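You operate a simulated robot arm through the tools that you are given. There is no shell and no other tool. Be economical: measure what you need, move in short steps, check, and stop when the job is done.

You are at the controls of a simulated robot arm. One attempt, no reset.

JOB
Pack the foil parcel in the lunch box and snap the lid shut.
Fine: divider in the end slot, parcel on the larger side, both catches down.
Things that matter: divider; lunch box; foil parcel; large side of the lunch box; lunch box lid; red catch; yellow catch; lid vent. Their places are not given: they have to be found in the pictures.

It is judged by the outcome, as a careful person would: the job done as asked, and still so three seconds after it is handed in. It fails if anything else is knocked over, pushed out of place, dropped, spilled or broken. Lids that push on must go on centred and level and be pressed home; caps that screw on are set level and turned clockwise until they are tight.

ROBOT AND FRAMES
A 6-joint arm with a two-finger parallel gripper, fixed in place. Base frame: the origin is at the foot of the arm, x ahead of it, y to its left, z up; the work surface is at about z = 0. Units: m, rad, N and s.
With the tool pointing down near the work surface it reaches from about 0.14 to 0.58 m from the base axis. Its first joint turns from -1.152 to 1.152 rad. Payload 2.1 kg.
Tool frame: the origin (TCP) lies between the finger pads and is the grasp point; the fingertips stand 0.03 m ahead of it; z points along the fingers, y is the line along which they close. The gripper opens to 0.094 m. The fingers are 0.028 m wide and 0.01 m thick; the gripper's body (0.05 by 0.096 m) begins 0.055 m behind the TCP.
Orientation is that of the tool frame in the base frame, as a unit quaternion [x, y, z, w]. With the fingers straight down and closing along the base's y, the tool's x points along the base's -x, its y along +y and its z along -z.

CONTROLS
- The arm moves only by the tool play_rows. Its argument "moves" is one flat list of numbers, 7 for each row, row after row: the shift along the base's x, y, z in cm, then the turn, a rotation vector about the base's x, y, z in rad, then the opening in per cent of the stroke, from 0 (shut) to 100 (fully open). In form: [dx, dy, dz, ax, ay, az, jaw, dx, dy, dz, ax, ay, az, jaw, ...]. A call has 1 to 10 rows; each row is the pose to reach, as a shift and turn from the pose commanded when the call began. Each row takes 0.2 s and may step no farther than 0.05 m and 0.15 rad from the row before; otherwise, or with a gripper value out of range, the whole call is refused. Where a pose cannot be reached the arm comes as near as it can. A force on the tool above 40 N (or 10 N above the force at the start of the call, whichever is more), or a blocked arm, ends the call early, and 0.2 s more pass. The fingers move at their own pace (about 0.072 m/s each) and stop on an object; they squeeze with about 30 N. The grip force told is the motor's: it shows also when the fingers shut on nothing. Time passes only in rows, and 0.2 s behind the last, so rows that repeat a pose let the fingers close. The reply holds the time, the measured pose of the TCP, the force on the tool along the base axes, the opening and the grip force, in the units named above and with some noise.
- Cameras (640 x 400 px; columns grow to the right, rows downward): "scene" is fixed at [0.0597, -0.3733, 0.488]; the picture's right is [0.74, -0.67, 0.00], its down [-0.36, -0.40, -0.85] and it looks along [0.56, 0.63, -0.53] (base axes); focal length 302 px, centre (320, 200). "wrist" rides on the gripper at [-0.037, 0, -0.058] in the tool frame; the picture's right is [0.00, -1.00, 0.00], its down [0.97, 0.00, -0.24] and it looks along [0.24, 0.00, 0.97] (tool axes); focal length 218 px, centre (320, 200).
- get_image(camera): a new picture of that camera. It takes no simulated time.
- locate(camera, pixels): there is no depth. For up to 12 entries [column, row, z] of the newest picture of that camera ("zoom" is the newest enlarged one), the place [x, y] in the base frame at which the ray of that pixel passes the height z, good to about 0.002 m. It takes no simulated time.
- enlarge(camera, box): a new picture of the part [left, top, right, bottom] of that camera's present view, enlarged. It takes no simulated time.
- finish_job(): hands the job in; it is judged then, once.

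Go step by step. Measure first, check grasps and placings, and put right what went wrong. The budget is 80 turns and 38 pictures, counting those below and the enlarged ones. Unless the task says otherwise, let go and move clear before handing in, and close with one line.

The tools are called after "Call:" as name(argument=value, ...) on one line, values as JSON. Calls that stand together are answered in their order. play_rows: Moves the arm, as the interface text tells. Its arguments: {"type":"object","properties":{"moves":{"type":"array"}},"required":["moves"]} The other tools are called the same way: get_image (camera) takes a picture; locate (camera, pixels) gives the place at which the rays of pixels pass given heights; enlarge (camera, box) takes an enlarged picture of a part of a camera's view; finish_job () hands the job in.

At the start:

```text
time_s: 0.0
tcp_pos: [0.3074, 0.0135, 0.2855]
tool_rot: [-0.001, 1.0, 0.0, 0.0]
force: [0.3, -0.3, 0.6]
finger_gap: 0.0942
grip_force: 0.0
```

scene: 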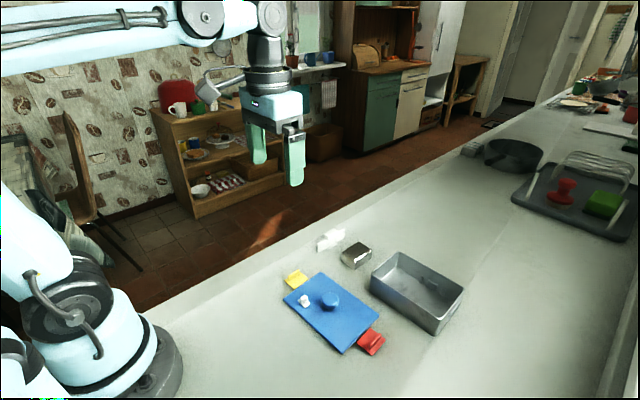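
wrist: 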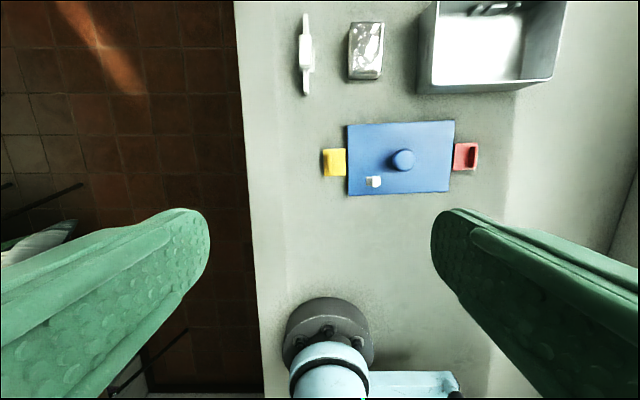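

The pictures show the lid (blue, with knob and white vent), the red and yellow catches, the white divider, the silver parcel and the grey box. I will enlarge both views to see details.

Call:
enlarge(camera="scene", box=[260, 210, 480, 360])

Call:
enlarge(camera="wrist", box=[270, 0, 590, 200])

```text
2.67 times, centred on (370, 285) of scene
```

zoom: 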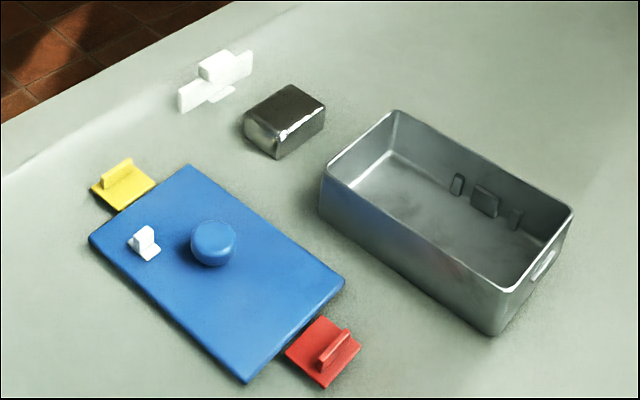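

```text
2.00 times, centred on (430, 100) of wrist
```

zoom: 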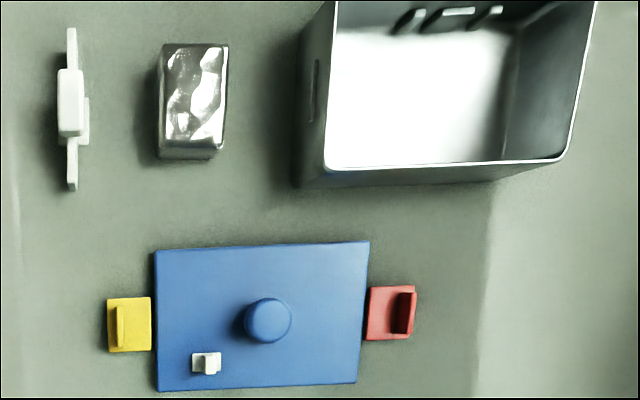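

The box's inner features at the far wall need a view from above. First I'll get rough places on the newest zoom (wrist).

Call:
locate(camera="zoom", pixels=[[325, 168, 0.05], [560, 158, 0.05], [300, 185, 0.0], [71, 110, 0.03], [190, 150, 0.03], [190, 50, 0.03], [268, 320, 0.02], [155, 252, 0.005], [356, 382, 0.005], [205, 363, 0.01], [130, 325, 0.0], [390, 313, 0.0]])

Call:
play_rows(moves=[4, -3, 0, 0, 0, 0, 100, 8, -7, 0, 0, 0, 0, 100, 11, -10, 0, 0, 0, 0, 100, 11, -10, 0, 0, 0, 0, 100])

Call:
get_image(camera="wrist")

```text
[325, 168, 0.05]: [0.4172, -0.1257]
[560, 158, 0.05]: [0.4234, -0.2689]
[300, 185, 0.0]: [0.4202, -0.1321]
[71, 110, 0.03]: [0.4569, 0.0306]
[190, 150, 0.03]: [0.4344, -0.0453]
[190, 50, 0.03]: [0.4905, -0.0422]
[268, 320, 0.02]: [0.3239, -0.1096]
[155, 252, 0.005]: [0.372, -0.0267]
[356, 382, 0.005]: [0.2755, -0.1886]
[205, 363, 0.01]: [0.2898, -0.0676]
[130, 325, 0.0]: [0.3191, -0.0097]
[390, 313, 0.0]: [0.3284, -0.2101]
```

```text
refused: row 2 steps farther than a row can; nothing moved
```

```text
33 pictures are left
```

wrist: 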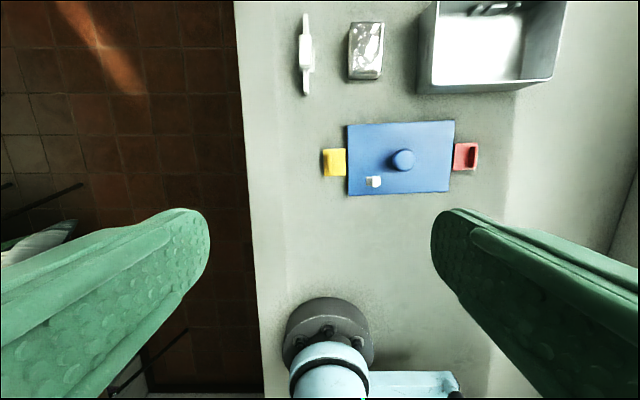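

The step was too long and was refused. I'll use smaller steps to bring the camera over the box.

Call:
play_rows(moves=[3, -3, 0, 0, 0, 0, 100, 6, -6, 0, 0, 0, 0, 100, 9, -9, 0, 0, 0, 0, 100, 12, -12, 0, 0, 0, 0, 100, 15, -15, 0, 0, 0, 0, 100, 16, -18, 0, 0, 0, 0, 100, 16, -18, 0, 0, 0, 0, 100])

Call:
get_image(camera="wrist")

```text
time_s: 1.6
tcp_pos: [0.4653, -0.1678, 0.2875]
tool_rot: [-0.001, 1.0, 0.0, 0.0]
force: [-0.4, -0.3, 0.0]
finger_gap: 0.0942
grip_force: 0.0
```

```text
32 pictures are left
```

wrist: 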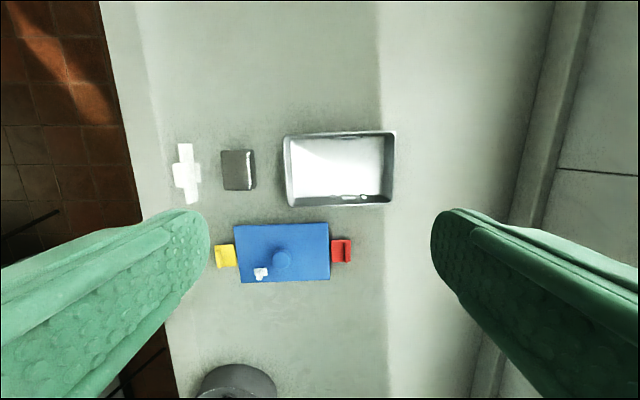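

Call:
enlarge(camera="wrist", box=[270, 110, 414, 200])

Call:
enlarge(camera="scene", box=[360, 240, 472, 340])

```text
4.44 times, centred on (342, 155) of wrist
```

zoom: 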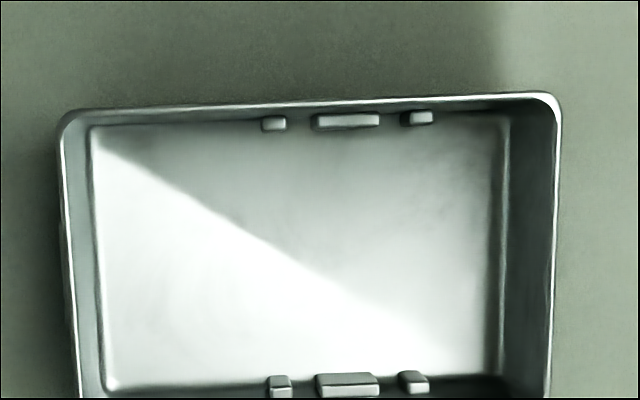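

```text
4.00 times, centred on (416, 290) of scene
```

zoom: 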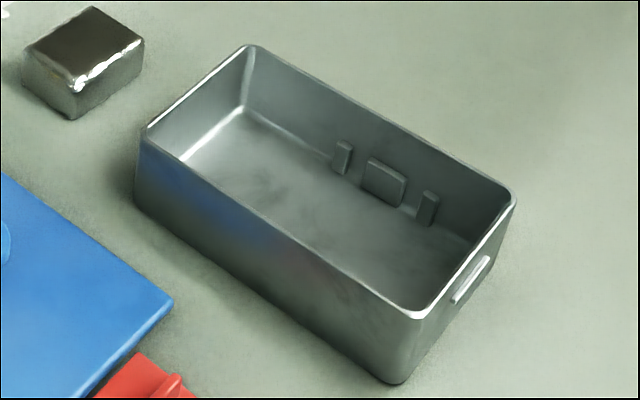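

The box has two slot pairs: one at mid-length (zoom col ~299) and one toward -y (col ~391), the end slot. The larger side is then +y. Now the divider, parcel and lid details.

Call:
enlarge(camera="wrist", box=[160, 130, 272, 220])

Call:
enlarge(camera="scene", box=[305, 220, 385, 280])

Call:
enlarge(camera="wrist", box=[205, 210, 365, 300])

```text
4.44 times, centred on (216, 175) of wrist
```

zoom: 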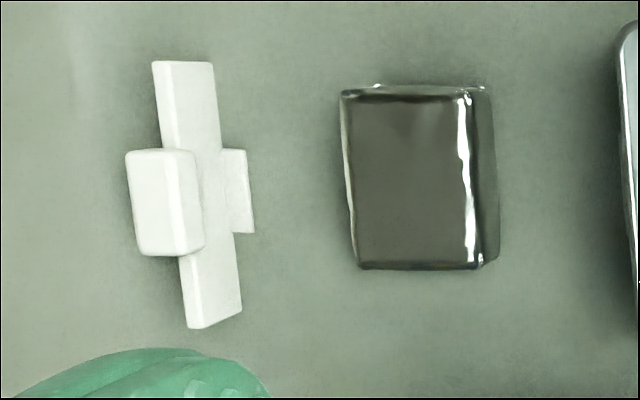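

```text
6.67 times, centred on (345, 250) of scene
```

zoom: 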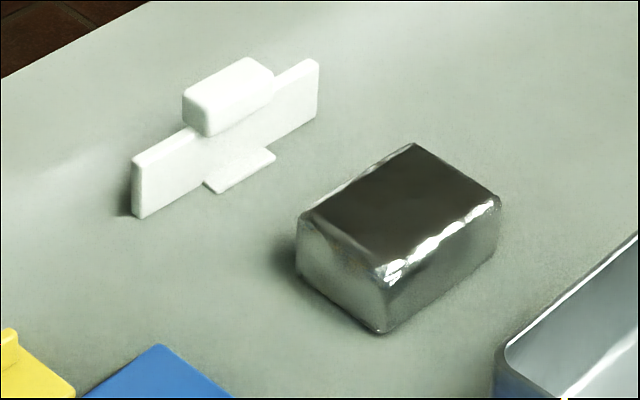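

```text
4.00 times, centred on (285, 255) of wrist
```

zoom: 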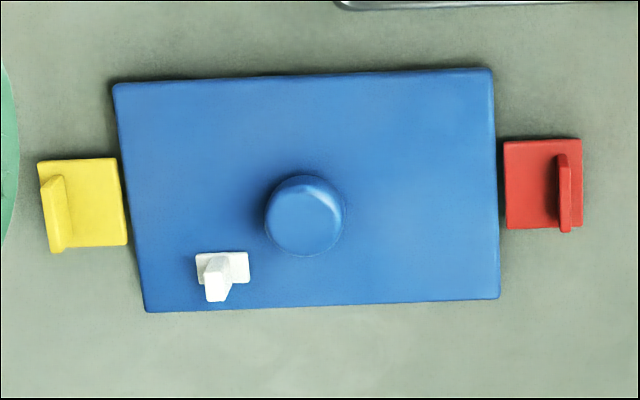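

The divider stands upright with a grip block on top; the lid carries hinged catches. I'll triangulate heights by locating the same points from both cameras.

Call:
locate(camera="scene", pixels=[[372.75, 275, 0.04], [372.75, 275, 0.06], [398.5, 251.75, 0.05], [464.5, 288.75, 0.05], [439, 318.75, 0.05], [370.25, 288.75, 0.0], [434.75, 335.75, 0.0], [343.6, 234.0, 0.03], [356.2, 229.3, 0.03], [356.2, 229.3, 0.05], [403.1, 333.8, 0.0], [354.2, 241.8, 0.0]])

Call:
locate(camera="wrist", pixels=[[284, 136, 0.04], [284, 136, 0.06], [395.5, 131.8, 0.04], [395.5, 131.8, 0.06], [289, 207, 0.04], [289, 207, 0.06], [391, 205, 0.05], [182, 177.5, 0.03], [182, 177.5, 0.05], [292, 129, 0.0], [296.5, 195, 0.0], [381, 195, 0.0]])

```text
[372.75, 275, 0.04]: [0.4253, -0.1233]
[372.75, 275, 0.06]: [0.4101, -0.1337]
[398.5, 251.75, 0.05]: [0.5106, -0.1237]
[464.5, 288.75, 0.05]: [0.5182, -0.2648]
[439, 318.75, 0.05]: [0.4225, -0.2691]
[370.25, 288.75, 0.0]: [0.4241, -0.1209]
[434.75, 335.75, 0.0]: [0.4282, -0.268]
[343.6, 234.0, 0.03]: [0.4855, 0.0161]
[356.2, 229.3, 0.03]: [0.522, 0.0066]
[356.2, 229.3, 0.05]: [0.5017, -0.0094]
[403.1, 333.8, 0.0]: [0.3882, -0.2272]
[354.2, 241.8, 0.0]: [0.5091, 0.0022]
```

```text
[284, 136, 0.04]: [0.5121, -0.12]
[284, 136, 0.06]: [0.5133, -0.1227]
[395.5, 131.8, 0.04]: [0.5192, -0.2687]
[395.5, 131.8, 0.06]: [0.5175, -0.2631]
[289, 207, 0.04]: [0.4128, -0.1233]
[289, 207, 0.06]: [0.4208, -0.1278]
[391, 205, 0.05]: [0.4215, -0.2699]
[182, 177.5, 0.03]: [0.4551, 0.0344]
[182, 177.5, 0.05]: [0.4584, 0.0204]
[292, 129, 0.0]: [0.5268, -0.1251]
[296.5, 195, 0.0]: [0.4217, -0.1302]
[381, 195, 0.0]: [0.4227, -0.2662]
```

Box rim is at z≈0.05, centre about (0.467,-0.197), yaw about +0.04 rad. Next I move above the divider for a centred view.

Call:
play_rows(moves=[-0.1, 3.2, -2, 0, 0, 0, 100, -0.2, 6.5, -4, 0, 0, 0, 100, -0.3, 9.7, -6, 0, 0, 0, 100, -0.4, 13, -8, 0, 0, 0, 100, -0.6, 16.2, -10, 0, 0, 0, 100, -0.7, 19.4, -12, 0, 0, 0, 100, -0.7, 19.4, -12, 0, 0, 0, 100])

Call:
get_image(camera="wrist")

```text
time_s: 3.2
tcp_pos: [0.4614, 0.0265, 0.1652]
tool_rot: [0.0, 1.0, 0.0, 0.001]
force: [-0.8, 0.6, 0.4]
finger_gap: 0.0942
grip_force: 0.0
```

```text
26 pictures are left
```

wrist: 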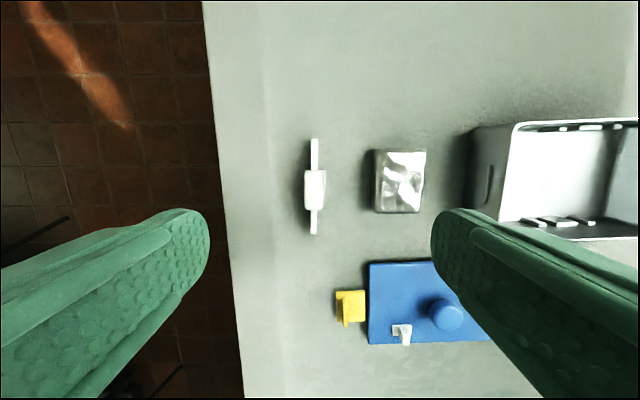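

Divider: plate ends at (314,139) and (314,233), block (305–326, 170–209), yaw ≈ 0. Locating it and the parcel.

Call:
locate(camera="wrist", pixels=[[314, 139, 0.03], [314, 233, 0.03], [305, 190, 0.045], [326, 190, 0.045], [315, 171, 0.045], [315, 209, 0.045], [383, 152, 0.03], [426, 152, 0.03], [420, 213, 0.03], [378, 209, 0.03], [372, 263, 0.01], [368, 343, 0.01]])

Call:
enlarge(camera="wrist", box=[280, 130, 360, 245])

```text
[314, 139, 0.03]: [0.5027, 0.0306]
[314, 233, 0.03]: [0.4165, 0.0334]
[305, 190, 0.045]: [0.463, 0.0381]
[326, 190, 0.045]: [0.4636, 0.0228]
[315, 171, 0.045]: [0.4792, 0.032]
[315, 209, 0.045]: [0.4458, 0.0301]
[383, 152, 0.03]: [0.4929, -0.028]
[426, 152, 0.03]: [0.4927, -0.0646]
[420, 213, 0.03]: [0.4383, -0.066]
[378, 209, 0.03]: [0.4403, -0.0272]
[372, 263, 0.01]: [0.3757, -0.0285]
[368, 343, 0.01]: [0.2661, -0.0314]
```

```text
3.48 times, centred on (320, 188) of wrist
```

zoom: 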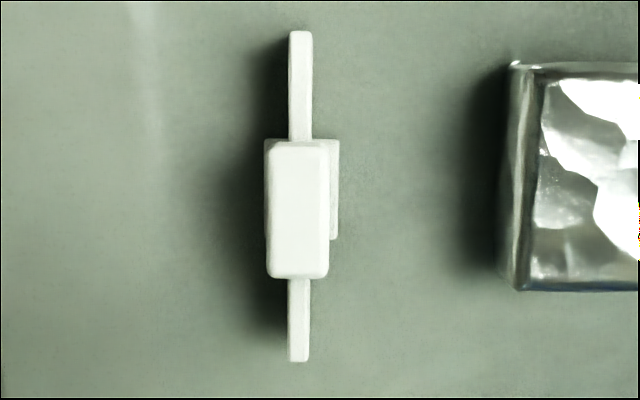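

Divider centre ≈ (0.462, 0.031), aligned with x. Checking its heights against the scene camera.

Call:
locate(camera="scene", pixels=[[337.95, 231.25, 0.03], [337.95, 231.25, 0.04], [337.95, 231.25, 0.05], [344.7, 229, 0.02], [344.7, 229, 0.03], [344.7, 229, 0.04], [371.75, 250.3, 0.02], [371.75, 250.3, 0.03], [371.75, 250.3, 0.04]])

```text
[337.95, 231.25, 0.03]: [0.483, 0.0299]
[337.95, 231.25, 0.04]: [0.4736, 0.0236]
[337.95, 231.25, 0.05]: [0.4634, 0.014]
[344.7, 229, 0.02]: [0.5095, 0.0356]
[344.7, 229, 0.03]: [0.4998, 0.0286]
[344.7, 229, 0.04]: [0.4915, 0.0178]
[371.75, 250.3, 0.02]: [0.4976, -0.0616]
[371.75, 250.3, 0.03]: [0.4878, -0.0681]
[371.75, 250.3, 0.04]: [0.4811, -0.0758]
```

Block top ≈ 0.039, plate top ≈ 0.028. Descending over the grip block with TCP at z≈0.043, then closing.

Call:
play_rows(moves=[0.15, 0.35, -3, 0, 0, 0, 70, 0.15, 0.35, -6, 0, 0, 0, 45, 0.15, 0.35, -9, 0, 0, 0, 45, 0.15, 0.35, -11, 0, 0, 0, 45, 0.15, 0.35, -12.2, 0, 0, 0, 45, 0.15, 0.35, -12.2, 0, 0, 0, 45, 0.15, 0.35, -12.2, 0, 0, 0, 0, 0.15, 0.35, -12.2, 0, 0, 0, 0, 0.15, 0.35, -12.2, 0, 0, 0, 0])

```text
time_s: 5.2
tcp_pos: [0.4626, 0.0311, 0.0455]
tool_rot: [0.0, 1.0, 0.0, 0.001]
force: [-0.5, 1.1, 0.6]
finger_gap: 0.0146
grip_force: 30.0
```

Gripped at 14.6 mm. I lift and carry it to above the box, slightly offset, for a close look at the slots.

Call:
play_rows(moves=[0, 0, 4, 0, 0, 0, 0, 0, 0, 8.5, 0, 0, 0, 0, 0, -4, 8.5, 0, 0, 0, 0, -0.2, -8, 8.5, 0, 0, 0, 0, -0.4, -12, 8.5, 0, 0, 0, 0, -0.5, -16, 8.5, 0, 0, 0, 0, -0.7, -20.6, 8.5, 0, 0, 0.04, 0, -0.7, -20.6, 8.5, 0, 0, 0.04, 0])

Call:
enlarge(camera="wrist", box=[220, 70, 460, 220])

```text
time_s: 7.0
tcp_pos: [0.4559, -0.1713, 0.1293]
tool_rot: [-0.021, 1.0, 0.0, 0.0]
force: [-0.5, 0.0, -0.1]
finger_gap: 0.0146
grip_force: 29.8
```

```text
2.67 times, centred on (340, 145) of wrist
```

zoom: 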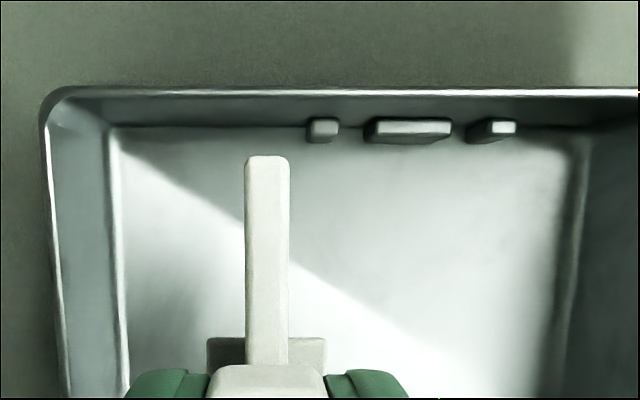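

The yaw now matches the box (rim level). Locating the end-slot gap (between block edge 450 and post edge 489) and rim edges.

Call:
locate(camera="zoom", pixels=[[451, 122, 0.02], [489, 122, 0.02], [451, 122, 0.028], [489, 122, 0.028], [338, 122, 0.02], [368, 122, 0.02], [306, 119, 0.02], [516, 123, 0.02], [300, 92, 0.05], [47, 120, 0.05], [467, 142, 0.002], [268, 157, 0.112]])

Call:
enlarge(camera="scene", box=[360, 200, 480, 340])

```text
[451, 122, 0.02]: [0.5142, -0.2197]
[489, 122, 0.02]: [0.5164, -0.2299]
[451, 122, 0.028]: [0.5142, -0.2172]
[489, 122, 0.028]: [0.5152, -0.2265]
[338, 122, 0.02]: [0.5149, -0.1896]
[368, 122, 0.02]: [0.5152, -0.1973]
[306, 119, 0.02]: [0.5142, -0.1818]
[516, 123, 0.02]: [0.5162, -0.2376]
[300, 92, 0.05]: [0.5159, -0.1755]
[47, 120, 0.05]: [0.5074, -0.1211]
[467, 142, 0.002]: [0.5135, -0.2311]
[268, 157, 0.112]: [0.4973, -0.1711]
```

```text
2.86 times, centred on (420, 270) of scene
```

zoom: 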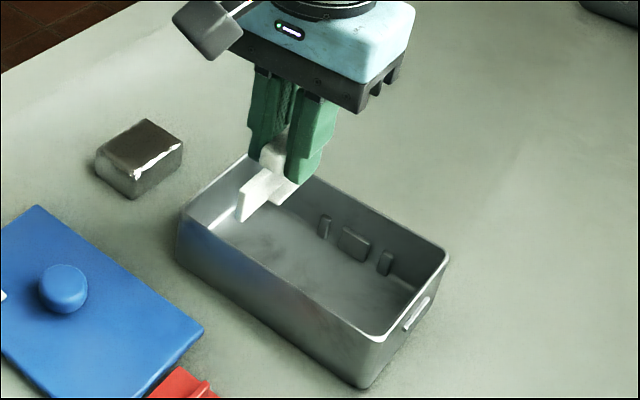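

The end slot spans y≈-0.2197…-0.2299 at the far wall (tops z≈0.02). I re-read the pose to average noise before moving over it.

Call:
play_rows(moves=[0, 0, 0, 0, 0, 0, 0])

Call:
locate(camera="wrist", pixels=[[389.1, 115.75, 0.02], [383.3, 115.75, 0.02]])

```text
time_s: 7.4
tcp_pos: [0.4546, -0.1706, 0.1282]
tool_rot: [-0.02, 1.0, 0.0, 0.0]
force: [1.0, -0.3, -0.4]
finger_gap: 0.0149
grip_force: 29.7
```

```text
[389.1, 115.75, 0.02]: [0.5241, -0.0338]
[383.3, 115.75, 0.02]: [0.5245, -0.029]
```

TCP is about (0.455,-0.171). Moving +1.5 cm x, -5.55 cm y, then lowering so the plate's lower edge is inside the rim but above the posts.

Call:
play_rows(moves=[0.8, -3, 0, 0, 0, 0, 0, 1.5, -5.55, 0, 0, 0, 0, 0, 1.5, -5.55, -2.5, 0, 0, 0, 0, 1.5, -5.55, -2.5, 0, 0, 0, 0])

Call:
enlarge(camera="wrist", box=[220, 70, 460, 220])

Call:
enlarge(camera="scene", box=[360, 220, 480, 340])

```text
time_s: 8.4
tcp_pos: [0.4726, -0.2311, 0.1035]
tool_rot: [-0.02, 1.0, 0.0, 0.0]
force: [-0.1, -0.1, -1.3]
finger_gap: 0.0146
grip_force: 29.9
```

```text
2.67 times, centred on (340, 145) of wrist
```

zoom: 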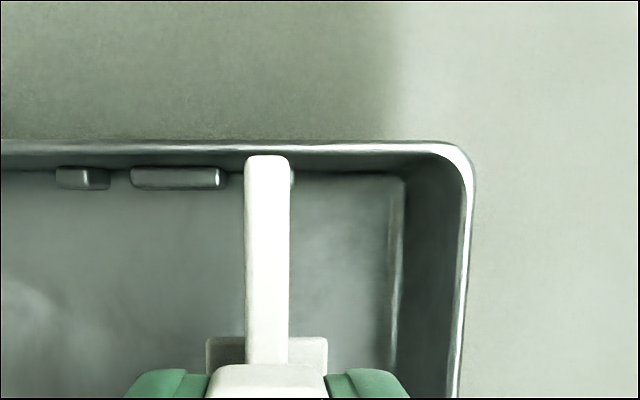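

```text
3.33 times, centred on (420, 280) of scene
```

zoom: 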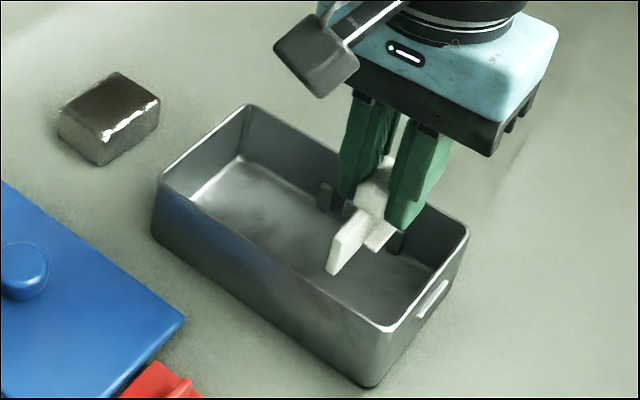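

The plate appears to have overshot in y (TCP -0.231). Measuring the block's right edge (228,172) and post's right edge (293,180).

Call:
locate(camera="zoom", pixels=[[412, 200, 0.02]])

Call:
enlarge(camera="wrist", box=[260, 110, 356, 170])

```text
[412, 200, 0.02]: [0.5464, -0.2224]
```

```text
6.67 times, centred on (308, 140) of wrist
```

zoom: 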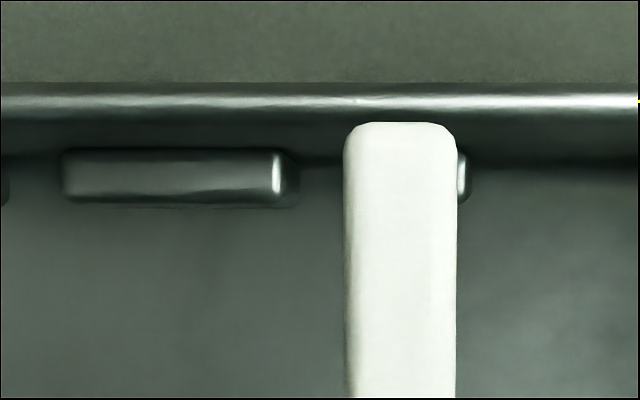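

Call:
locate(camera="zoom", pixels=[[280, 160, 0.02], [280, 190, 0.02], [62, 160, 0.02], [466, 160, 0.02], [400, 130, 0.085], [345, 140, 0.085], [456, 140, 0.085], [300, 85, 0.05], [300, 115, 0.05], [400, 300, 0.085]])

Call:
play_rows(moves=[0, 0, 0, 0, 0, 0, 0])

```text
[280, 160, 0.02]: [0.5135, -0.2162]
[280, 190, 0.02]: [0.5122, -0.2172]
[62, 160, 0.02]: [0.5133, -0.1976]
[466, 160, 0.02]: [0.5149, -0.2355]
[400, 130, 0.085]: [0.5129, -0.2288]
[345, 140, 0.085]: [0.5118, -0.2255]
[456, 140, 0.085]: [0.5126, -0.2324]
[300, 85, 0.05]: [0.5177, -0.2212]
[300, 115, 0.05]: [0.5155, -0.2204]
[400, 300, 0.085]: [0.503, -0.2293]
```

```text
time_s: 8.8
tcp_pos: [0.4731, -0.2299, 0.1028]
tool_rot: [-0.02, 1.0, 0.0, 0.0]
force: [1.6, 0.4, 0.1]
finger_gap: 0.0149
grip_force: 29.5
```

Slot centre is about 5.5 mm to +y of the plate. Correcting and lowering to just above the posts, then looking.

Call:
play_rows(moves=[-0.1, 0.55, 0, 0, 0, 0, 0, -0.1, 0.55, -1.5, 0, 0, 0, 0, -0.1, 0.55, -3, 0, 0, 0, 0, -0.1, 0.55, -3, 0, 0, 0, 0])

Call:
enlarge(camera="wrist", box=[260, 110, 372, 180])

```text
time_s: 9.8
tcp_pos: [0.4705, -0.2249, 0.0716]
tool_rot: [-0.02, 1.0, -0.001, 0.0]
force: [-0.1, -0.7, -0.9]
finger_gap: 0.0147
grip_force: 29.9
```

```text
5.71 times, centred on (316, 145) of wrist
```

zoom: 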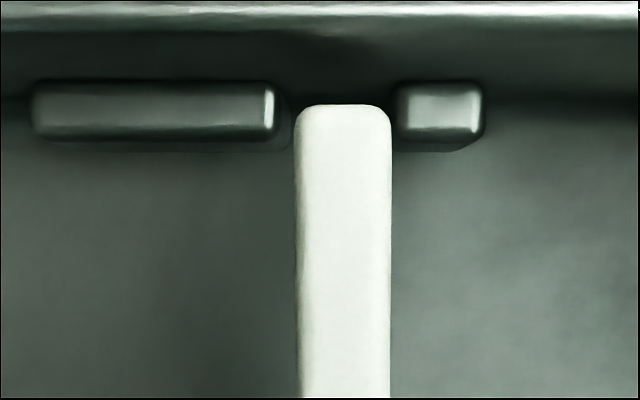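

The plate now sits centred between the block (279) and post (397). Lowering gently to the floor.

Call:
play_rows(moves=[0, 0.05, -0.8, 0, 0, 0, 0, 0, 0.05, -1.6, 0, 0, 0, 0, 0, 0.05, -2.0, 0, 0, 0, 0, 0, 0.05, -2.2, 0, 0, 0, 0, 0, 0.05, -2.2, 0, 0, 0, 0])

```text
time_s: 11.0
tcp_pos: [0.4686, -0.2239, 0.0514]
tool_rot: [-0.02, 1.0, 0.001, 0.001]
force: [1.4, -0.3, 0.3]
finger_gap: 0.0145
grip_force: 30.5
```

No contact yet; lowering a few more millimetres.

Call:
play_rows(moves=[0, 0, -0.2, 0, 0, 0, 0, 0, 0, -0.35, 0, 0, 0, 0, 0, 0, -0.35, 0, 0, 0, 0])

Call:
enlarge(camera="wrist", box=[240, 90, 400, 190])

```text
time_s: 11.8
tcp_pos: [0.4697, -0.2242, 0.0483]
tool_rot: [-0.02, 1.0, 0.001, 0.001]
force: [0.7, -0.1, 21.0]
finger_gap: 0.0147
grip_force: 29.8
```

```text
4.00 times, centred on (320, 140) of wrist
```

zoom: 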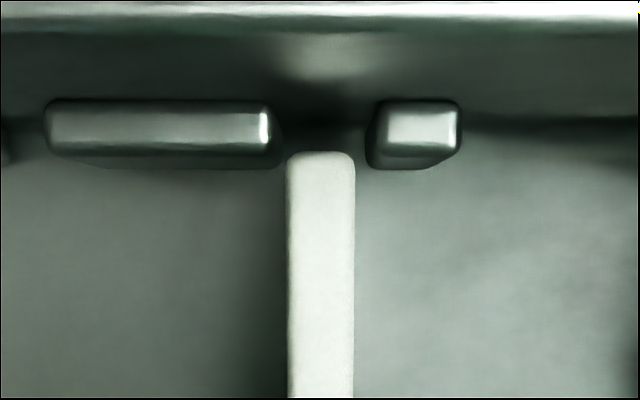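

Contact at 21 N with TCP z≈0.048, matching the floor. Checking whether the plate end reaches between the posts in x.

Call:
locate(camera="zoom", pixels=[[320, 153, 0.031], [415, 143, 0.02], [415, 155, 0.015], [405, 167, 0.003], [100, 142, 0.02], [100, 115, 0.02], [300, 30, 0.05], [300, 10, 0.05], [415, 108, 0.02]])

Call:
enlarge(camera="scene", box=[370, 220, 480, 330])

```text
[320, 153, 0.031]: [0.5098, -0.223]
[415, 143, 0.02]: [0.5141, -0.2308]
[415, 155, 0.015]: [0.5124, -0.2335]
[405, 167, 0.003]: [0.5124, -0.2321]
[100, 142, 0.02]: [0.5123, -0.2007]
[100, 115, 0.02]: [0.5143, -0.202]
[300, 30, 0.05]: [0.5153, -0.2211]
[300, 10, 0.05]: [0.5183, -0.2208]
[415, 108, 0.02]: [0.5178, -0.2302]
```

```text
3.64 times, centred on (425, 275) of scene
```

zoom: 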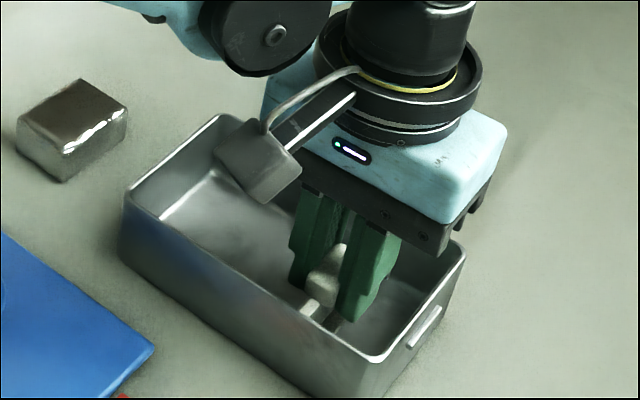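

The plate's far end (x≈0.510) is short of the post faces (≈0.5125), so it sits too close to the near wall. Shifting +x by 3.5 mm with slight unload.

Call:
play_rows(moves=[0, 0, 0.4, 0, 0, 0, 0, 0.35, 0, 0.4, 0, 0, 0, 0, 0.35, 0, 0.4, 0, 0, 0, 0, 0.35, 0, 0.1, 0, 0, 0, 0, 0.35, 0, 0.1, 0, 0, 0, 0])

Call:
enlarge(camera="wrist", box=[240, 90, 400, 190])

```text
time_s: 13.0
tcp_pos: [0.4723, -0.2226, 0.0473]
tool_rot: [-0.02, 1.0, 0.0, -0.001]
force: [0.1, -0.8, -0.4]
finger_gap: 0.0152
grip_force: 30.4
```

```text
4.00 times, centred on (320, 140) of wrist
```

zoom: 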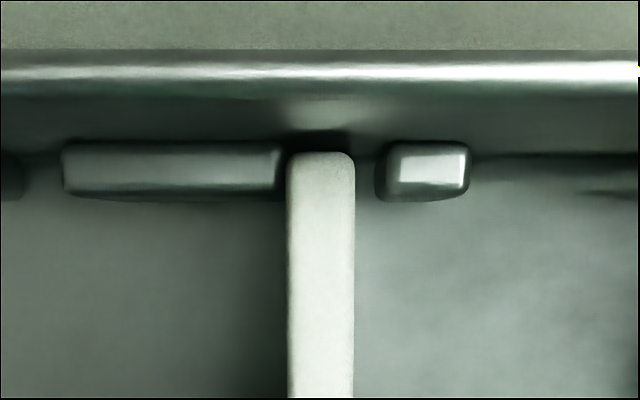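

The plate end is now between block (283) and post (385). A 1 mm shift to -y centres it; then lower to contact and release with a small opening.

Call:
play_rows(moves=[0, -0.1, 0, 0, 0, 0, 0, 0, -0.1, -0.15, 0, 0, 0, 0, 0, -0.1, -0.15, 0, 0, 0, 0, 0, -0.1, -0.05, 0, 0, 0, 28, 0, -0.1, -0.05, 0, 0, 0, 28, 0, -0.1, -0.05, 0, 0, 0, 28])

```text
time_s: 14.4
tcp_pos: [0.4709, -0.2241, 0.0481]
tool_rot: [-0.02, 1.0, -0.001, 0.0]
force: [0.3, 0.3, 0.0]
finger_gap: 0.026
grip_force: 0.1
```

Released. Rising straight up, then moving between box and parcel to check the divider and measure the parcel.

Call:
play_rows(moves=[0, 0, 4, 0, 0, 0, 28, 0, 0, 8, 0, 0, 0, 28, 0, 2, 12, 0, 0, 0, 60, 0, 6, 12, 0, 0, 0, 100, 0, 10, 12, 0, 0, 0, 100, 0, 13, 12, 0, 0, 0, 100, 0, 13, 12, 0, 0, 0, 100])

Call:
get_image(camera="wrist")

Call:
enlarge(camera="wrist", box=[290, 90, 514, 230])

```text
time_s: 16.0
tcp_pos: [0.4727, -0.0929, 0.1692]
tool_rot: [-0.02, 1.0, 0.0, 0.001]
force: [0.3, 0.1, -0.4]
finger_gap: 0.0939
grip_force: 0.1
```

```text
15 pictures are left
```

wrist: 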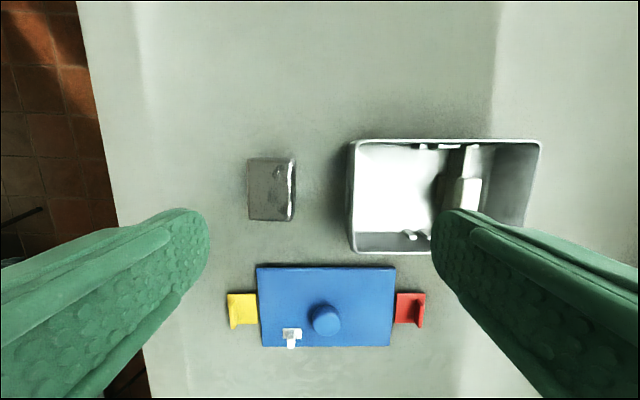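

```text
2.86 times, centred on (402, 160) of wrist
```

zoom: 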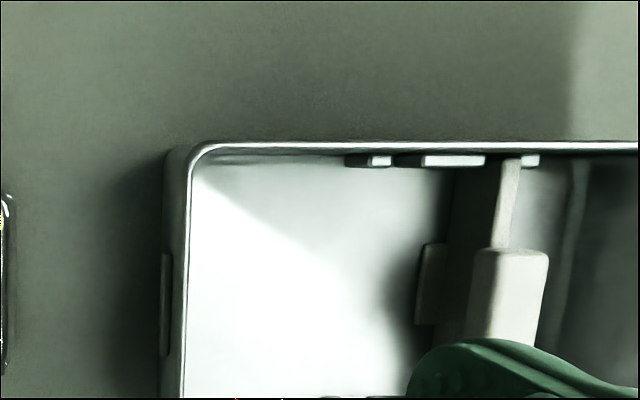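

The divider sits in the end slot. Now locating the parcel, the lid, catches and box rim from this picture.

Call:
locate(camera="wrist", pixels=[[249, 159, 0.027], [295, 158, 0.027], [250, 220, 0.027], [291, 221, 0.027], [349, 143, 0.05], [541, 140, 0.05], [353, 251, 0.05], [257, 268, 0.008], [396, 266, 0.008], [391, 346, 0.008], [263, 347, 0.008], [326, 312, 0.025]])

Call:
enlarge(camera="wrist", box=[220, 140, 444, 360])

```text
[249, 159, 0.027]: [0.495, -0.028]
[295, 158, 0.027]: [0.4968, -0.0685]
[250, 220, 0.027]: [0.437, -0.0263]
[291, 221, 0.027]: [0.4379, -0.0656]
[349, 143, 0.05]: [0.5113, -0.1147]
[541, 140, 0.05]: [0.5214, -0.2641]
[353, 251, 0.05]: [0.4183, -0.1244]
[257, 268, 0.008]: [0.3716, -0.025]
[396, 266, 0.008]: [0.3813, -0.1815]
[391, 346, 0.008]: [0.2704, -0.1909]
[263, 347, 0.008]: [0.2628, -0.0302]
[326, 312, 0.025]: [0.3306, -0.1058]
```

```text
1.82 times, centred on (332, 250) of wrist
```

zoom: 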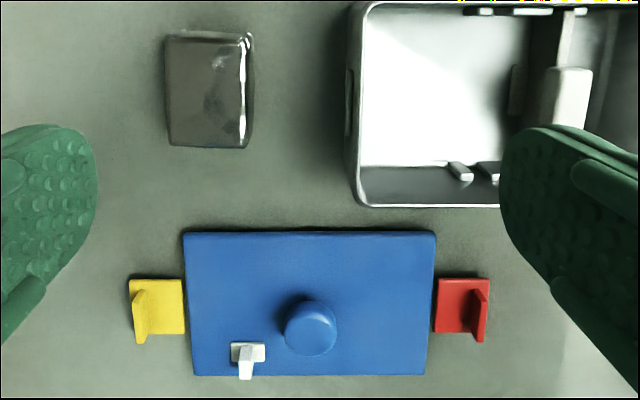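

Parcel centre ≈ (0.466,-0.047), about 40 mm wide. Moving over it, descending to TCP z≈0.042 and closing.

Call:
play_rows(moves=[-0.3, 2.5, 0, 0, 0, -0.02, 100, -0.6, 4.5, -1, 0, 0, -0.02, 100, -0.6, 4.5, -5, 0, 0, -0.02, 80, -0.6, 4.5, -9, 0, 0, -0.02, 75, -0.6, 4.5, -12.8, 0, 0, -0.02, 75, -0.6, 4.5, -12.8, 0, 0, -0.02, 75, -0.6, 4.5, -12.8, 0, 0, -0.02, 0, -0.6, 4.5, -12.8, 0, 0, -0.02, 0, -0.6, 4.5, -12.8, 0, 0, -0.02, 0])

```text
time_s: 18.0
tcp_pos: [0.4689, -0.0511, 0.042]
tool_rot: [-0.011, 1.0, 0.0, 0.0]
force: [-0.7, 0.1, -0.8]
finger_gap: 0.045
grip_force: 30.0
```

Parcel gripped (45 mm). Lifting and carrying over the larger side at y≈-0.172.

Call:
play_rows(moves=[0, 0, 4, 0, 0, 0, 0, 0, 0, 8, 0, 0, 0, 0, 0, -4, 8, 0, 0, 0.02, 0, 0, -8, 8, 0, 0, 0.02, 0, 0, -12.1, 8, 0, 0, 0.02, 0, 0, -12.1, 8, 0, 0, 0.02, 0])

Call:
get_image(camera="wrist")

```text
time_s: 19.4
tcp_pos: [0.4651, -0.1686, 0.1214]
tool_rot: [-0.02, 1.0, 0.0, 0.0]
force: [-1.3, 0.0, -1.7]
finger_gap: 0.0452
grip_force: 29.8
```

```text
12 pictures are left
```

wrist: 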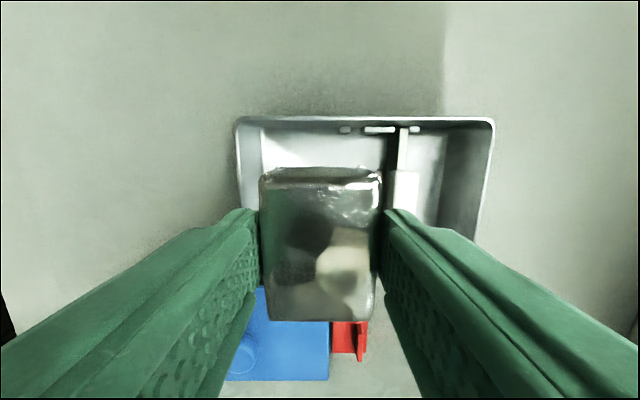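

Checking clearances: left rim inner edge (243,180), divider block left edge (390,185), rim far edge.

Call:
locate(camera="wrist", pixels=[[243, 180, 0.05], [390, 185, 0.042], [416, 185, 0.042], [235, 125, 0.05], [495, 122, 0.05], [364, 117, 0.05]])

```text
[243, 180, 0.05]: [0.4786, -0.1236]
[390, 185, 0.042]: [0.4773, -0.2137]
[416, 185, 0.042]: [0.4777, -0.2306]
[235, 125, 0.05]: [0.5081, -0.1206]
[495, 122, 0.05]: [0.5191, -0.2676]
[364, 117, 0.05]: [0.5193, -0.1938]
```

TCP y=-0.169 is centred in the free space. Lowering near the floor.

Call:
play_rows(moves=[0.2, 0, -3, 0, 0, 0, 0, 0.2, 0, -6, 0, 0, 0, 0, 0.2, 0, -7, 0, 0, 0, 0, 0.2, 0, -7.5, 0, 0, 0, 0, 0.2, 0, -7.5, 0, 0, 0, 0])

```text
time_s: 20.6
tcp_pos: [0.4668, -0.1726, 0.0452]
tool_rot: [-0.02, 1.0, 0.0, 0.0]
force: [-1.1, 0.2, 12.6]
finger_gap: 0.0453
grip_force: 29.7
```

Touched down (12.6 N). Opening slightly (to ~53 mm), lifting out and moving on to look down on the lid.

Call:
play_rows(moves=[0, 0, 0.1, 0, 0, 0, 56, 0, 0, 0.1, 0, 0, 0, 56, 0, 0, 4, 0, 0, 0, 56, 0, 0, 8, 0, 0, 0, 56, -4, 1.5, 10, 0, 0, 0, 80, -8, 3, 10, 0, 0, 0, 100, -12, 5, 10, 0, 0, 0, 100, -12, 5, 10, 0, 0, 0, 100])

Call:
get_image(camera="wrist")

```text
time_s: 22.4
tcp_pos: [0.3486, -0.1261, 0.1453]
tool_rot: [-0.02, 1.0, 0.0, 0.0]
force: [0.0, 0.6, 0.0]
finger_gap: 0.0942
grip_force: 0.1
```

```text
11 pictures are left
```

wrist: 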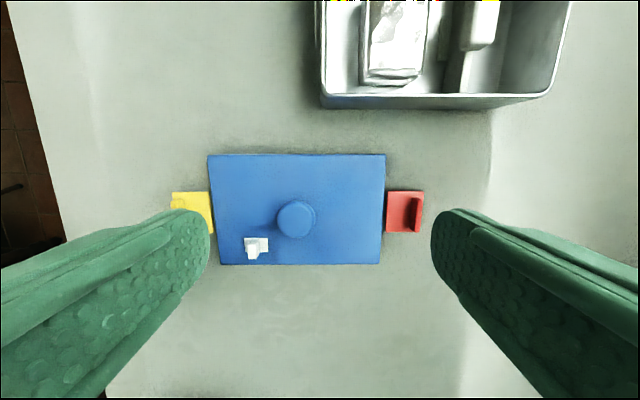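

Parcel is in the larger side, and the lid has the same yaw as the box. Locating the lid corners and knob in both views.

Call:
locate(camera="wrist", pixels=[[208, 156, 0.01], [386, 154, 0.01], [379, 264, 0.01], [219, 264, 0.01], [296, 217, 0.02], [296, 217, 0.03], [171, 213, 0.005], [423, 212, 0.005], [324, 92, 0.05], [545, 95, 0.05], [256, 245, 0.012], [310, 219, 0.01]])

Call:
enlarge(camera="scene", box=[270, 255, 410, 365])

```text
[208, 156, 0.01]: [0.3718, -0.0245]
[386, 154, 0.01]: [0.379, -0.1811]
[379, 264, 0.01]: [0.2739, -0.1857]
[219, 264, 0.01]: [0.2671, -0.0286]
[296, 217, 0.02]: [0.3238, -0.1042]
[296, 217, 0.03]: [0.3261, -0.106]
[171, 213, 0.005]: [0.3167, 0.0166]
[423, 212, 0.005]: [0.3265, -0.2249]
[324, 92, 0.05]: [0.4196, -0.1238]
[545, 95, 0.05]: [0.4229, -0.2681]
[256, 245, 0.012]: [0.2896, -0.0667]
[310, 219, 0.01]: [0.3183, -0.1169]
```

```text
3.64 times, centred on (340, 310) of scene
```

zoom: 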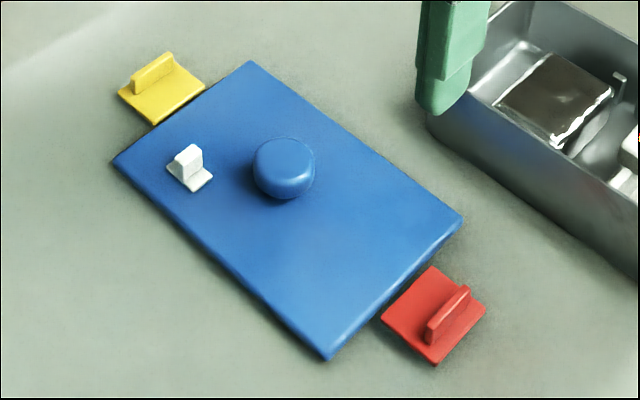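

Lid ≈ 157×105 mm, centred on the knob at (0.324,-0.105). Finding lid and knob heights with the scene camera.

Call:
locate(camera="scene", pixels=[[320.8, 272.1, 0.0], [320.8, 272.1, 0.01], [379, 315.5, 0.0], [379, 315.5, 0.01], [330.4, 298.2, 0.02], [330.4, 298.2, 0.03], [330.4, 298.2, 0.04], [283.4, 299.5, 0.0], [283.4, 299.5, 0.01], [342.5, 353.5, 0.01]])

```text
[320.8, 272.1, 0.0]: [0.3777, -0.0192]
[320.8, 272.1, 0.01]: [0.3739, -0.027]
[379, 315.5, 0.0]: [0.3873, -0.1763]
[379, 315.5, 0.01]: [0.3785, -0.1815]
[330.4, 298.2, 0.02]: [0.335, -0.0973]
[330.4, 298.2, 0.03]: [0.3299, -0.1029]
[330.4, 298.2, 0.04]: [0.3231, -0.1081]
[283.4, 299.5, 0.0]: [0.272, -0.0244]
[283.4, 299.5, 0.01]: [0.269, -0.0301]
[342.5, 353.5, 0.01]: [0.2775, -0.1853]
```

Lid top z≈0.010, knob top ≈0.034. Moving over the knob and descending to TCP z≈0.045 with jaws partly open.

Call:
play_rows(moves=[-1.2, 1, 0, 0, 0, 0, 70, -2.45, 2.1, -1, 0, 0, 0, 70, -2.45, 2.1, -4, 0, 0, 0, 70, -2.45, 2.1, -7, 0, 0, 0, 70, -2.45, 2.1, -10, 0, 0, 0, 70, -2.45, 2.1, -10, 0, 0, 0, 70])

```text
time_s: 23.8
tcp_pos: [0.325, -0.1012, 0.0438]
tool_rot: [-0.021, 1.0, 0.0, 0.0]
force: [-0.4, -0.6, -0.3]
finger_gap: 0.0657
grip_force: 0.1
```

Nudging 2 mm to -y and closing on the knob.

Call:
play_rows(moves=[0, -0.2, 0, 0, 0, 0, 70, 0, -0.2, 0, 0, 0, 0, 0, 0, -0.2, 0, 0, 0, 0, 0, 0, -0.2, 0, 0, 0, 0, 0, 0, -0.2, 0, 0, 0, 0, 0])

```text
time_s: 25.0
tcp_pos: [0.3248, -0.1025, 0.0449]
tool_rot: [-0.02, 1.0, -0.001, 0.0]
force: [-0.6, 0.1, -0.8]
finger_gap: 0.0312
grip_force: 29.6
```

Knob gripped at 31 mm. Lifting the lid 10 cm and carrying it to above the box.

Call:
play_rows(moves=[0, 0, 3, 0, 0, 0, 0, 0, 0, 7, 0, 0, 0, 0, 0, 0, 9, 0, 0, 0, 0, 3.5, -2, 9, 0, 0, 0, 0, 7, -4.5, 9, 0, 0, 0, 0, 10.5, -7, 9, 0, 0, 0, 0, 14.3, -9.2, 9, 0, 0, 0, 0, 14.3, -9.2, 9, 0, 0, 0, 0, 14.3, -9.2, 9, 0, 0, 0, 0])

Call:
get_image(camera="wrist")

```text
time_s: 27.0
tcp_pos: [0.4701, -0.1985, 0.1345]
tool_rot: [-0.021, 1.0, 0.001, 0.0]
force: [-0.4, -1.0, -1.4]
finger_gap: 0.031
grip_force: 30.3
```

```text
9 pictures are left
```

wrist: 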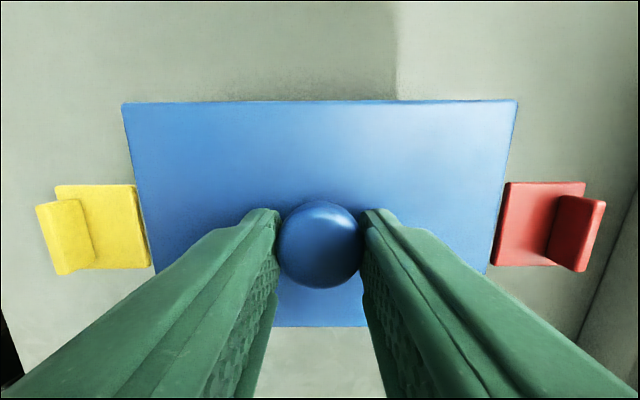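

Lid hangs level and centred on the gripper (edges at 122 and 518). Locating its edges to compare with the box centre (0.468,-0.195).

Call:
locate(camera="wrist", pixels=[[122, 103, 0.1], [518, 101, 0.1], [320, 102, 0.1], [320, 327, 0.1], [149, 236, 0.1], [490, 236, 0.1]])

Call:
play_rows(moves=[0, 0, -2, 0, 0, 0, 0, 0, 0, -3.5, 0, 0, 0, 0, 0, 0, -3.5, 0, 0, 0, 0])

Call:
enlarge(camera="scene", box=[340, 210, 500, 350])

```text
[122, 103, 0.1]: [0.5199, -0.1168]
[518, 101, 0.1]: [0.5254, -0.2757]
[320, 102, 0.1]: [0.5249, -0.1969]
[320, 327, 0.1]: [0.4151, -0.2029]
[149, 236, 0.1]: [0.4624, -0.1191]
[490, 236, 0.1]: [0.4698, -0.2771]
```

```text
time_s: 27.8
tcp_pos: [0.4686, -0.1965, 0.1017]
tool_rot: [-0.02, 1.0, 0.0, 0.0]
force: [1.2, -0.2, -1.7]
finger_gap: 0.0308
grip_force: 30.4
```

```text
2.86 times, centred on (420, 280) of scene
```

zoom: 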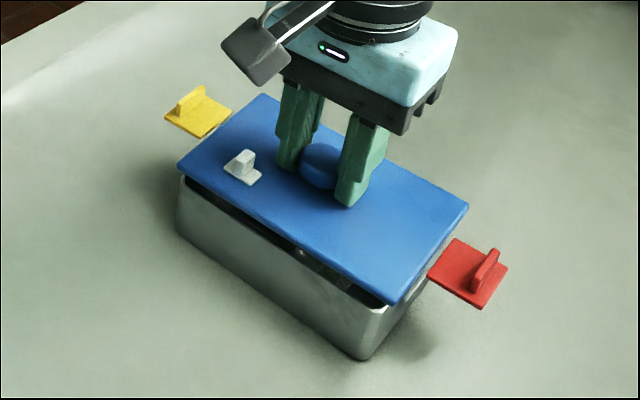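

Lid is just above the rim. Comparing lid top corners (178,168),(390,305),(468,203) at z≈0.066 with the box base corner positions in the scene zoom.

Call:
locate(camera="zoom", pixels=[[178, 168, 0.066], [390, 304, 0.066], [468, 203, 0.066], [263, 94, 0.066], [182, 184, 0.05], [384, 312, 0.05], [178, 228, 0.0], [362, 360, 0.0]])

Call:
play_rows(moves=[0, 0, 0, 0, 0, 0, 0])

```text
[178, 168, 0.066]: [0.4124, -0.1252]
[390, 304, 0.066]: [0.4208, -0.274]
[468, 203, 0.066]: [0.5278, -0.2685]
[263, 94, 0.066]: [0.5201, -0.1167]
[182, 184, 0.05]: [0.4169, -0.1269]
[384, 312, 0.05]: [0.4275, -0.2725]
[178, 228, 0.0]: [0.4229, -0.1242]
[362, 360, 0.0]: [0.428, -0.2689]
```

```text
time_s: 28.2
tcp_pos: [0.4693, -0.1964, 0.1028]
tool_rot: [-0.02, 1.0, 0.0, 0.0]
force: [0.3, -0.2, -1.6]
finger_gap: 0.0311
grip_force: 29.8
```

Lid and box agree within ~1–2 mm. I apply +1 mm in x and y and lower until contact.

Call:
play_rows(moves=[0.1, 0.1, -0.3, 0, 0, 0, 0, 0.1, 0.1, -0.6, 0, 0, 0, 0, 0.1, 0.1, -0.8, 0, 0, 0, 0, 0.1, 0.1, -0.8, 0, 0, 0, 0])

```text
time_s: 29.2
tcp_pos: [0.4686, -0.194, 0.0931]
tool_rot: [-0.02, 1.0, 0.0, 0.0]
force: [0.1, 0.5, -0.8]
finger_gap: 0.031
grip_force: 29.6
```

No firm contact yet; continuing in small steps.

Call:
play_rows(moves=[0, 0, -0.15, 0, 0, 0, 0, 0, 0, -0.3, 0, 0, 0, 0, 0, 0, -0.3, 0, 0, 0, 0])

```text
time_s: 30.0
tcp_pos: [0.4695, -0.1934, 0.0897]
tool_rot: [-0.02, 1.0, 0.001, 0.0]
force: [0.3, 0.3, -0.9]
finger_gap: 0.0311
grip_force: 29.6
```

The skirt seems to be sliding around the rim. Continuing down.

Call:
play_rows(moves=[0, 0, -0.15, 0, 0, 0, 0, 0, 0, -0.3, 0, 0, 0, 0, 0, 0, -0.45, 0, 0, 0, 0, 0, 0, -0.45, 0, 0, 0, 0])

```text
time_s: 31.1
tcp_pos: [0.4679, -0.1936, 0.0869]
tool_rot: [-0.02, 1.0, 0.001, 0.0]
force: [0.2, -0.4, 7.0]
finger_gap: 0.031
grip_force: 29.7
stopped in row 4: the force on the tool passed its limit (the readings are from after the stop); the commanded pose is now the measured one
```

Force limit reached at z≈0.087 (lid top ≈0.052), which fits seated. Checking the picture.

Call:
enlarge(camera="scene", box=[350, 220, 490, 350])

```text
3.08 times, centred on (420, 285) of scene
```

zoom: 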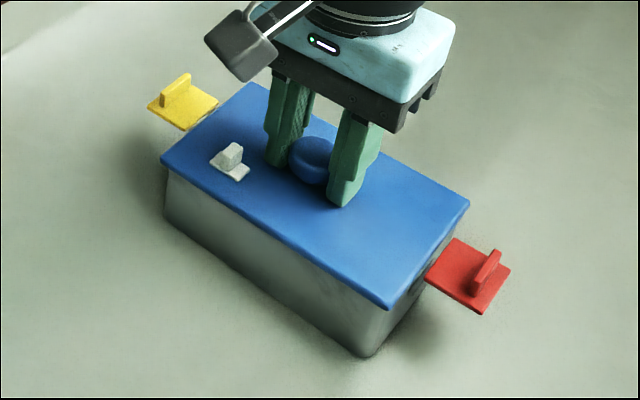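

It looks level and around the rim. Pressing once more while holding to see whether it goes further.

Call:
play_rows(moves=[0, 0, -0.1, 0, 0, 0, 0, 0, 0, -0.15, 0, 0, 0, 0, 0, 0, -0.2, 0, 0, 0, 0, 0, 0, -0.25, 0, 0, 0, 0])

```text
time_s: 31.8
tcp_pos: [0.468, -0.1935, 0.0866]
tool_rot: [-0.02, 1.0, -0.001, 0.0]
force: [-0.3, 0.0, 6.3]
finger_gap: 0.031
grip_force: 30.6
stopped in row 3: the force on the tool passed its limit (the readings are from after the stop); the commanded pose is now the measured one
```

The lid is home (no further travel at >40 N). Releasing the knob, rising and looking at the catches.

Call:
play_rows(moves=[0, 0, 0, 0, 0, 0, 60, 0, 0, 0, 0, 0, 0, 60, 0, 0, 0, 0, 0, 0, 60, 0, 0, 3, 0, 0, 0, 60, 0, 0, 7, 0, 0, 0, 30, 0, 0, 10, 0, 0, 0, 0, 0, 0, 10, 0, 0, 0, 0])

Call:
get_image(camera="wrist")

```text
time_s: 33.4
tcp_pos: [0.4659, -0.194, 0.1905]
tool_rot: [-0.02, 1.0, 0.0, 0.0]
force: [1.1, 0.0, -0.2]
finger_gap: 0.0
grip_force: 30.0
```

```text
6 pictures are left
```

wrist: 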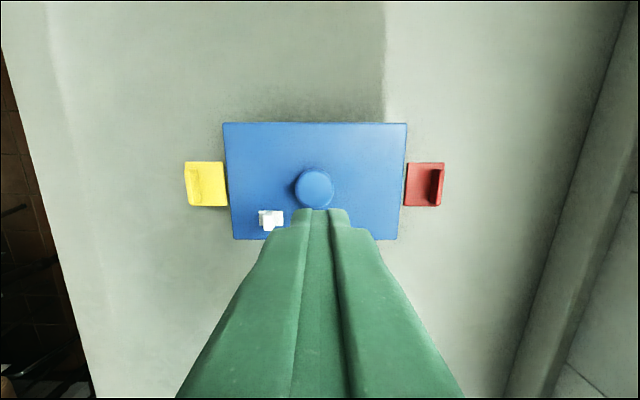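

Call:
locate(camera="wrist", pixels=[[186, 184, 0.048], [228, 184, 0.048], [199, 162, 0.048], [199, 205, 0.048], [407, 184, 0.048], [445, 184, 0.048], [435, 163, 0.048], [435, 205, 0.048], [190, 187, 0.06], [439, 187, 0.06], [223, 124, 0.052], [407, 124, 0.052]])

```text
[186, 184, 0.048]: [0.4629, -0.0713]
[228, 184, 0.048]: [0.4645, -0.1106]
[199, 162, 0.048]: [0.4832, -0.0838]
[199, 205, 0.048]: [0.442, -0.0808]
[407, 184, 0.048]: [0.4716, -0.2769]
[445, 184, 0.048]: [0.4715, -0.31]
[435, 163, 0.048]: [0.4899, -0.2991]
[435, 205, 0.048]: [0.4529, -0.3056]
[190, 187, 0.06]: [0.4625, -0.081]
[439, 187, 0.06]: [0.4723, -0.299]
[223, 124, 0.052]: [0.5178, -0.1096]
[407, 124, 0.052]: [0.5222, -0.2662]
```

Yellow flap spans y≈-0.113…-0.078 with its tab near -0.085, x≈0.463; red spans -0.279…-0.312, x≈0.472. I'll go over yellow with closed fingers and start pressing down.

Call:
play_rows(moves=[-0.1, 4, 0, 0, 0, 0, 0, -0.3, 8, 0, 0, 0, 0, 0, -0.3, 10.2, -2, 0, 0, 0, 0, -0.3, 10.2, -6, 0, 0, 0, 0, -0.3, 10.2, -9, 0, 0, 0, 0, -0.3, 10.2, -9, 0, 0, 0, 0])

```text
time_s: 34.8
tcp_pos: [0.4617, -0.0941, 0.0952]
tool_rot: [-0.02, 1.0, 0.0, 0.0]
force: [-0.2, -0.2, 0.3]
finger_gap: 0.0
grip_force: 29.9
```

Tip is at ≈0.065, above the tab. Pressing down in steps.

Call:
play_rows(moves=[0, 0.1, -0.7, 0, 0, 0, 0, 0, 0.1, -1.4, 0, 0, 0, 0, 0, 0.1, -2.1, 0, 0, 0, 0, 0, 0.1, -2.8, 0, 0, 0, 0, 0, 0.1, -3.5, 0, 0, 0, 0])

```text
time_s: 36.0
tcp_pos: [0.4641, -0.0907, 0.0614]
tool_rot: [-0.02, 1.0, -0.001, 0.0]
force: [-0.3, -0.7, 5.9]
finger_gap: 0.0
grip_force: 30.3
```

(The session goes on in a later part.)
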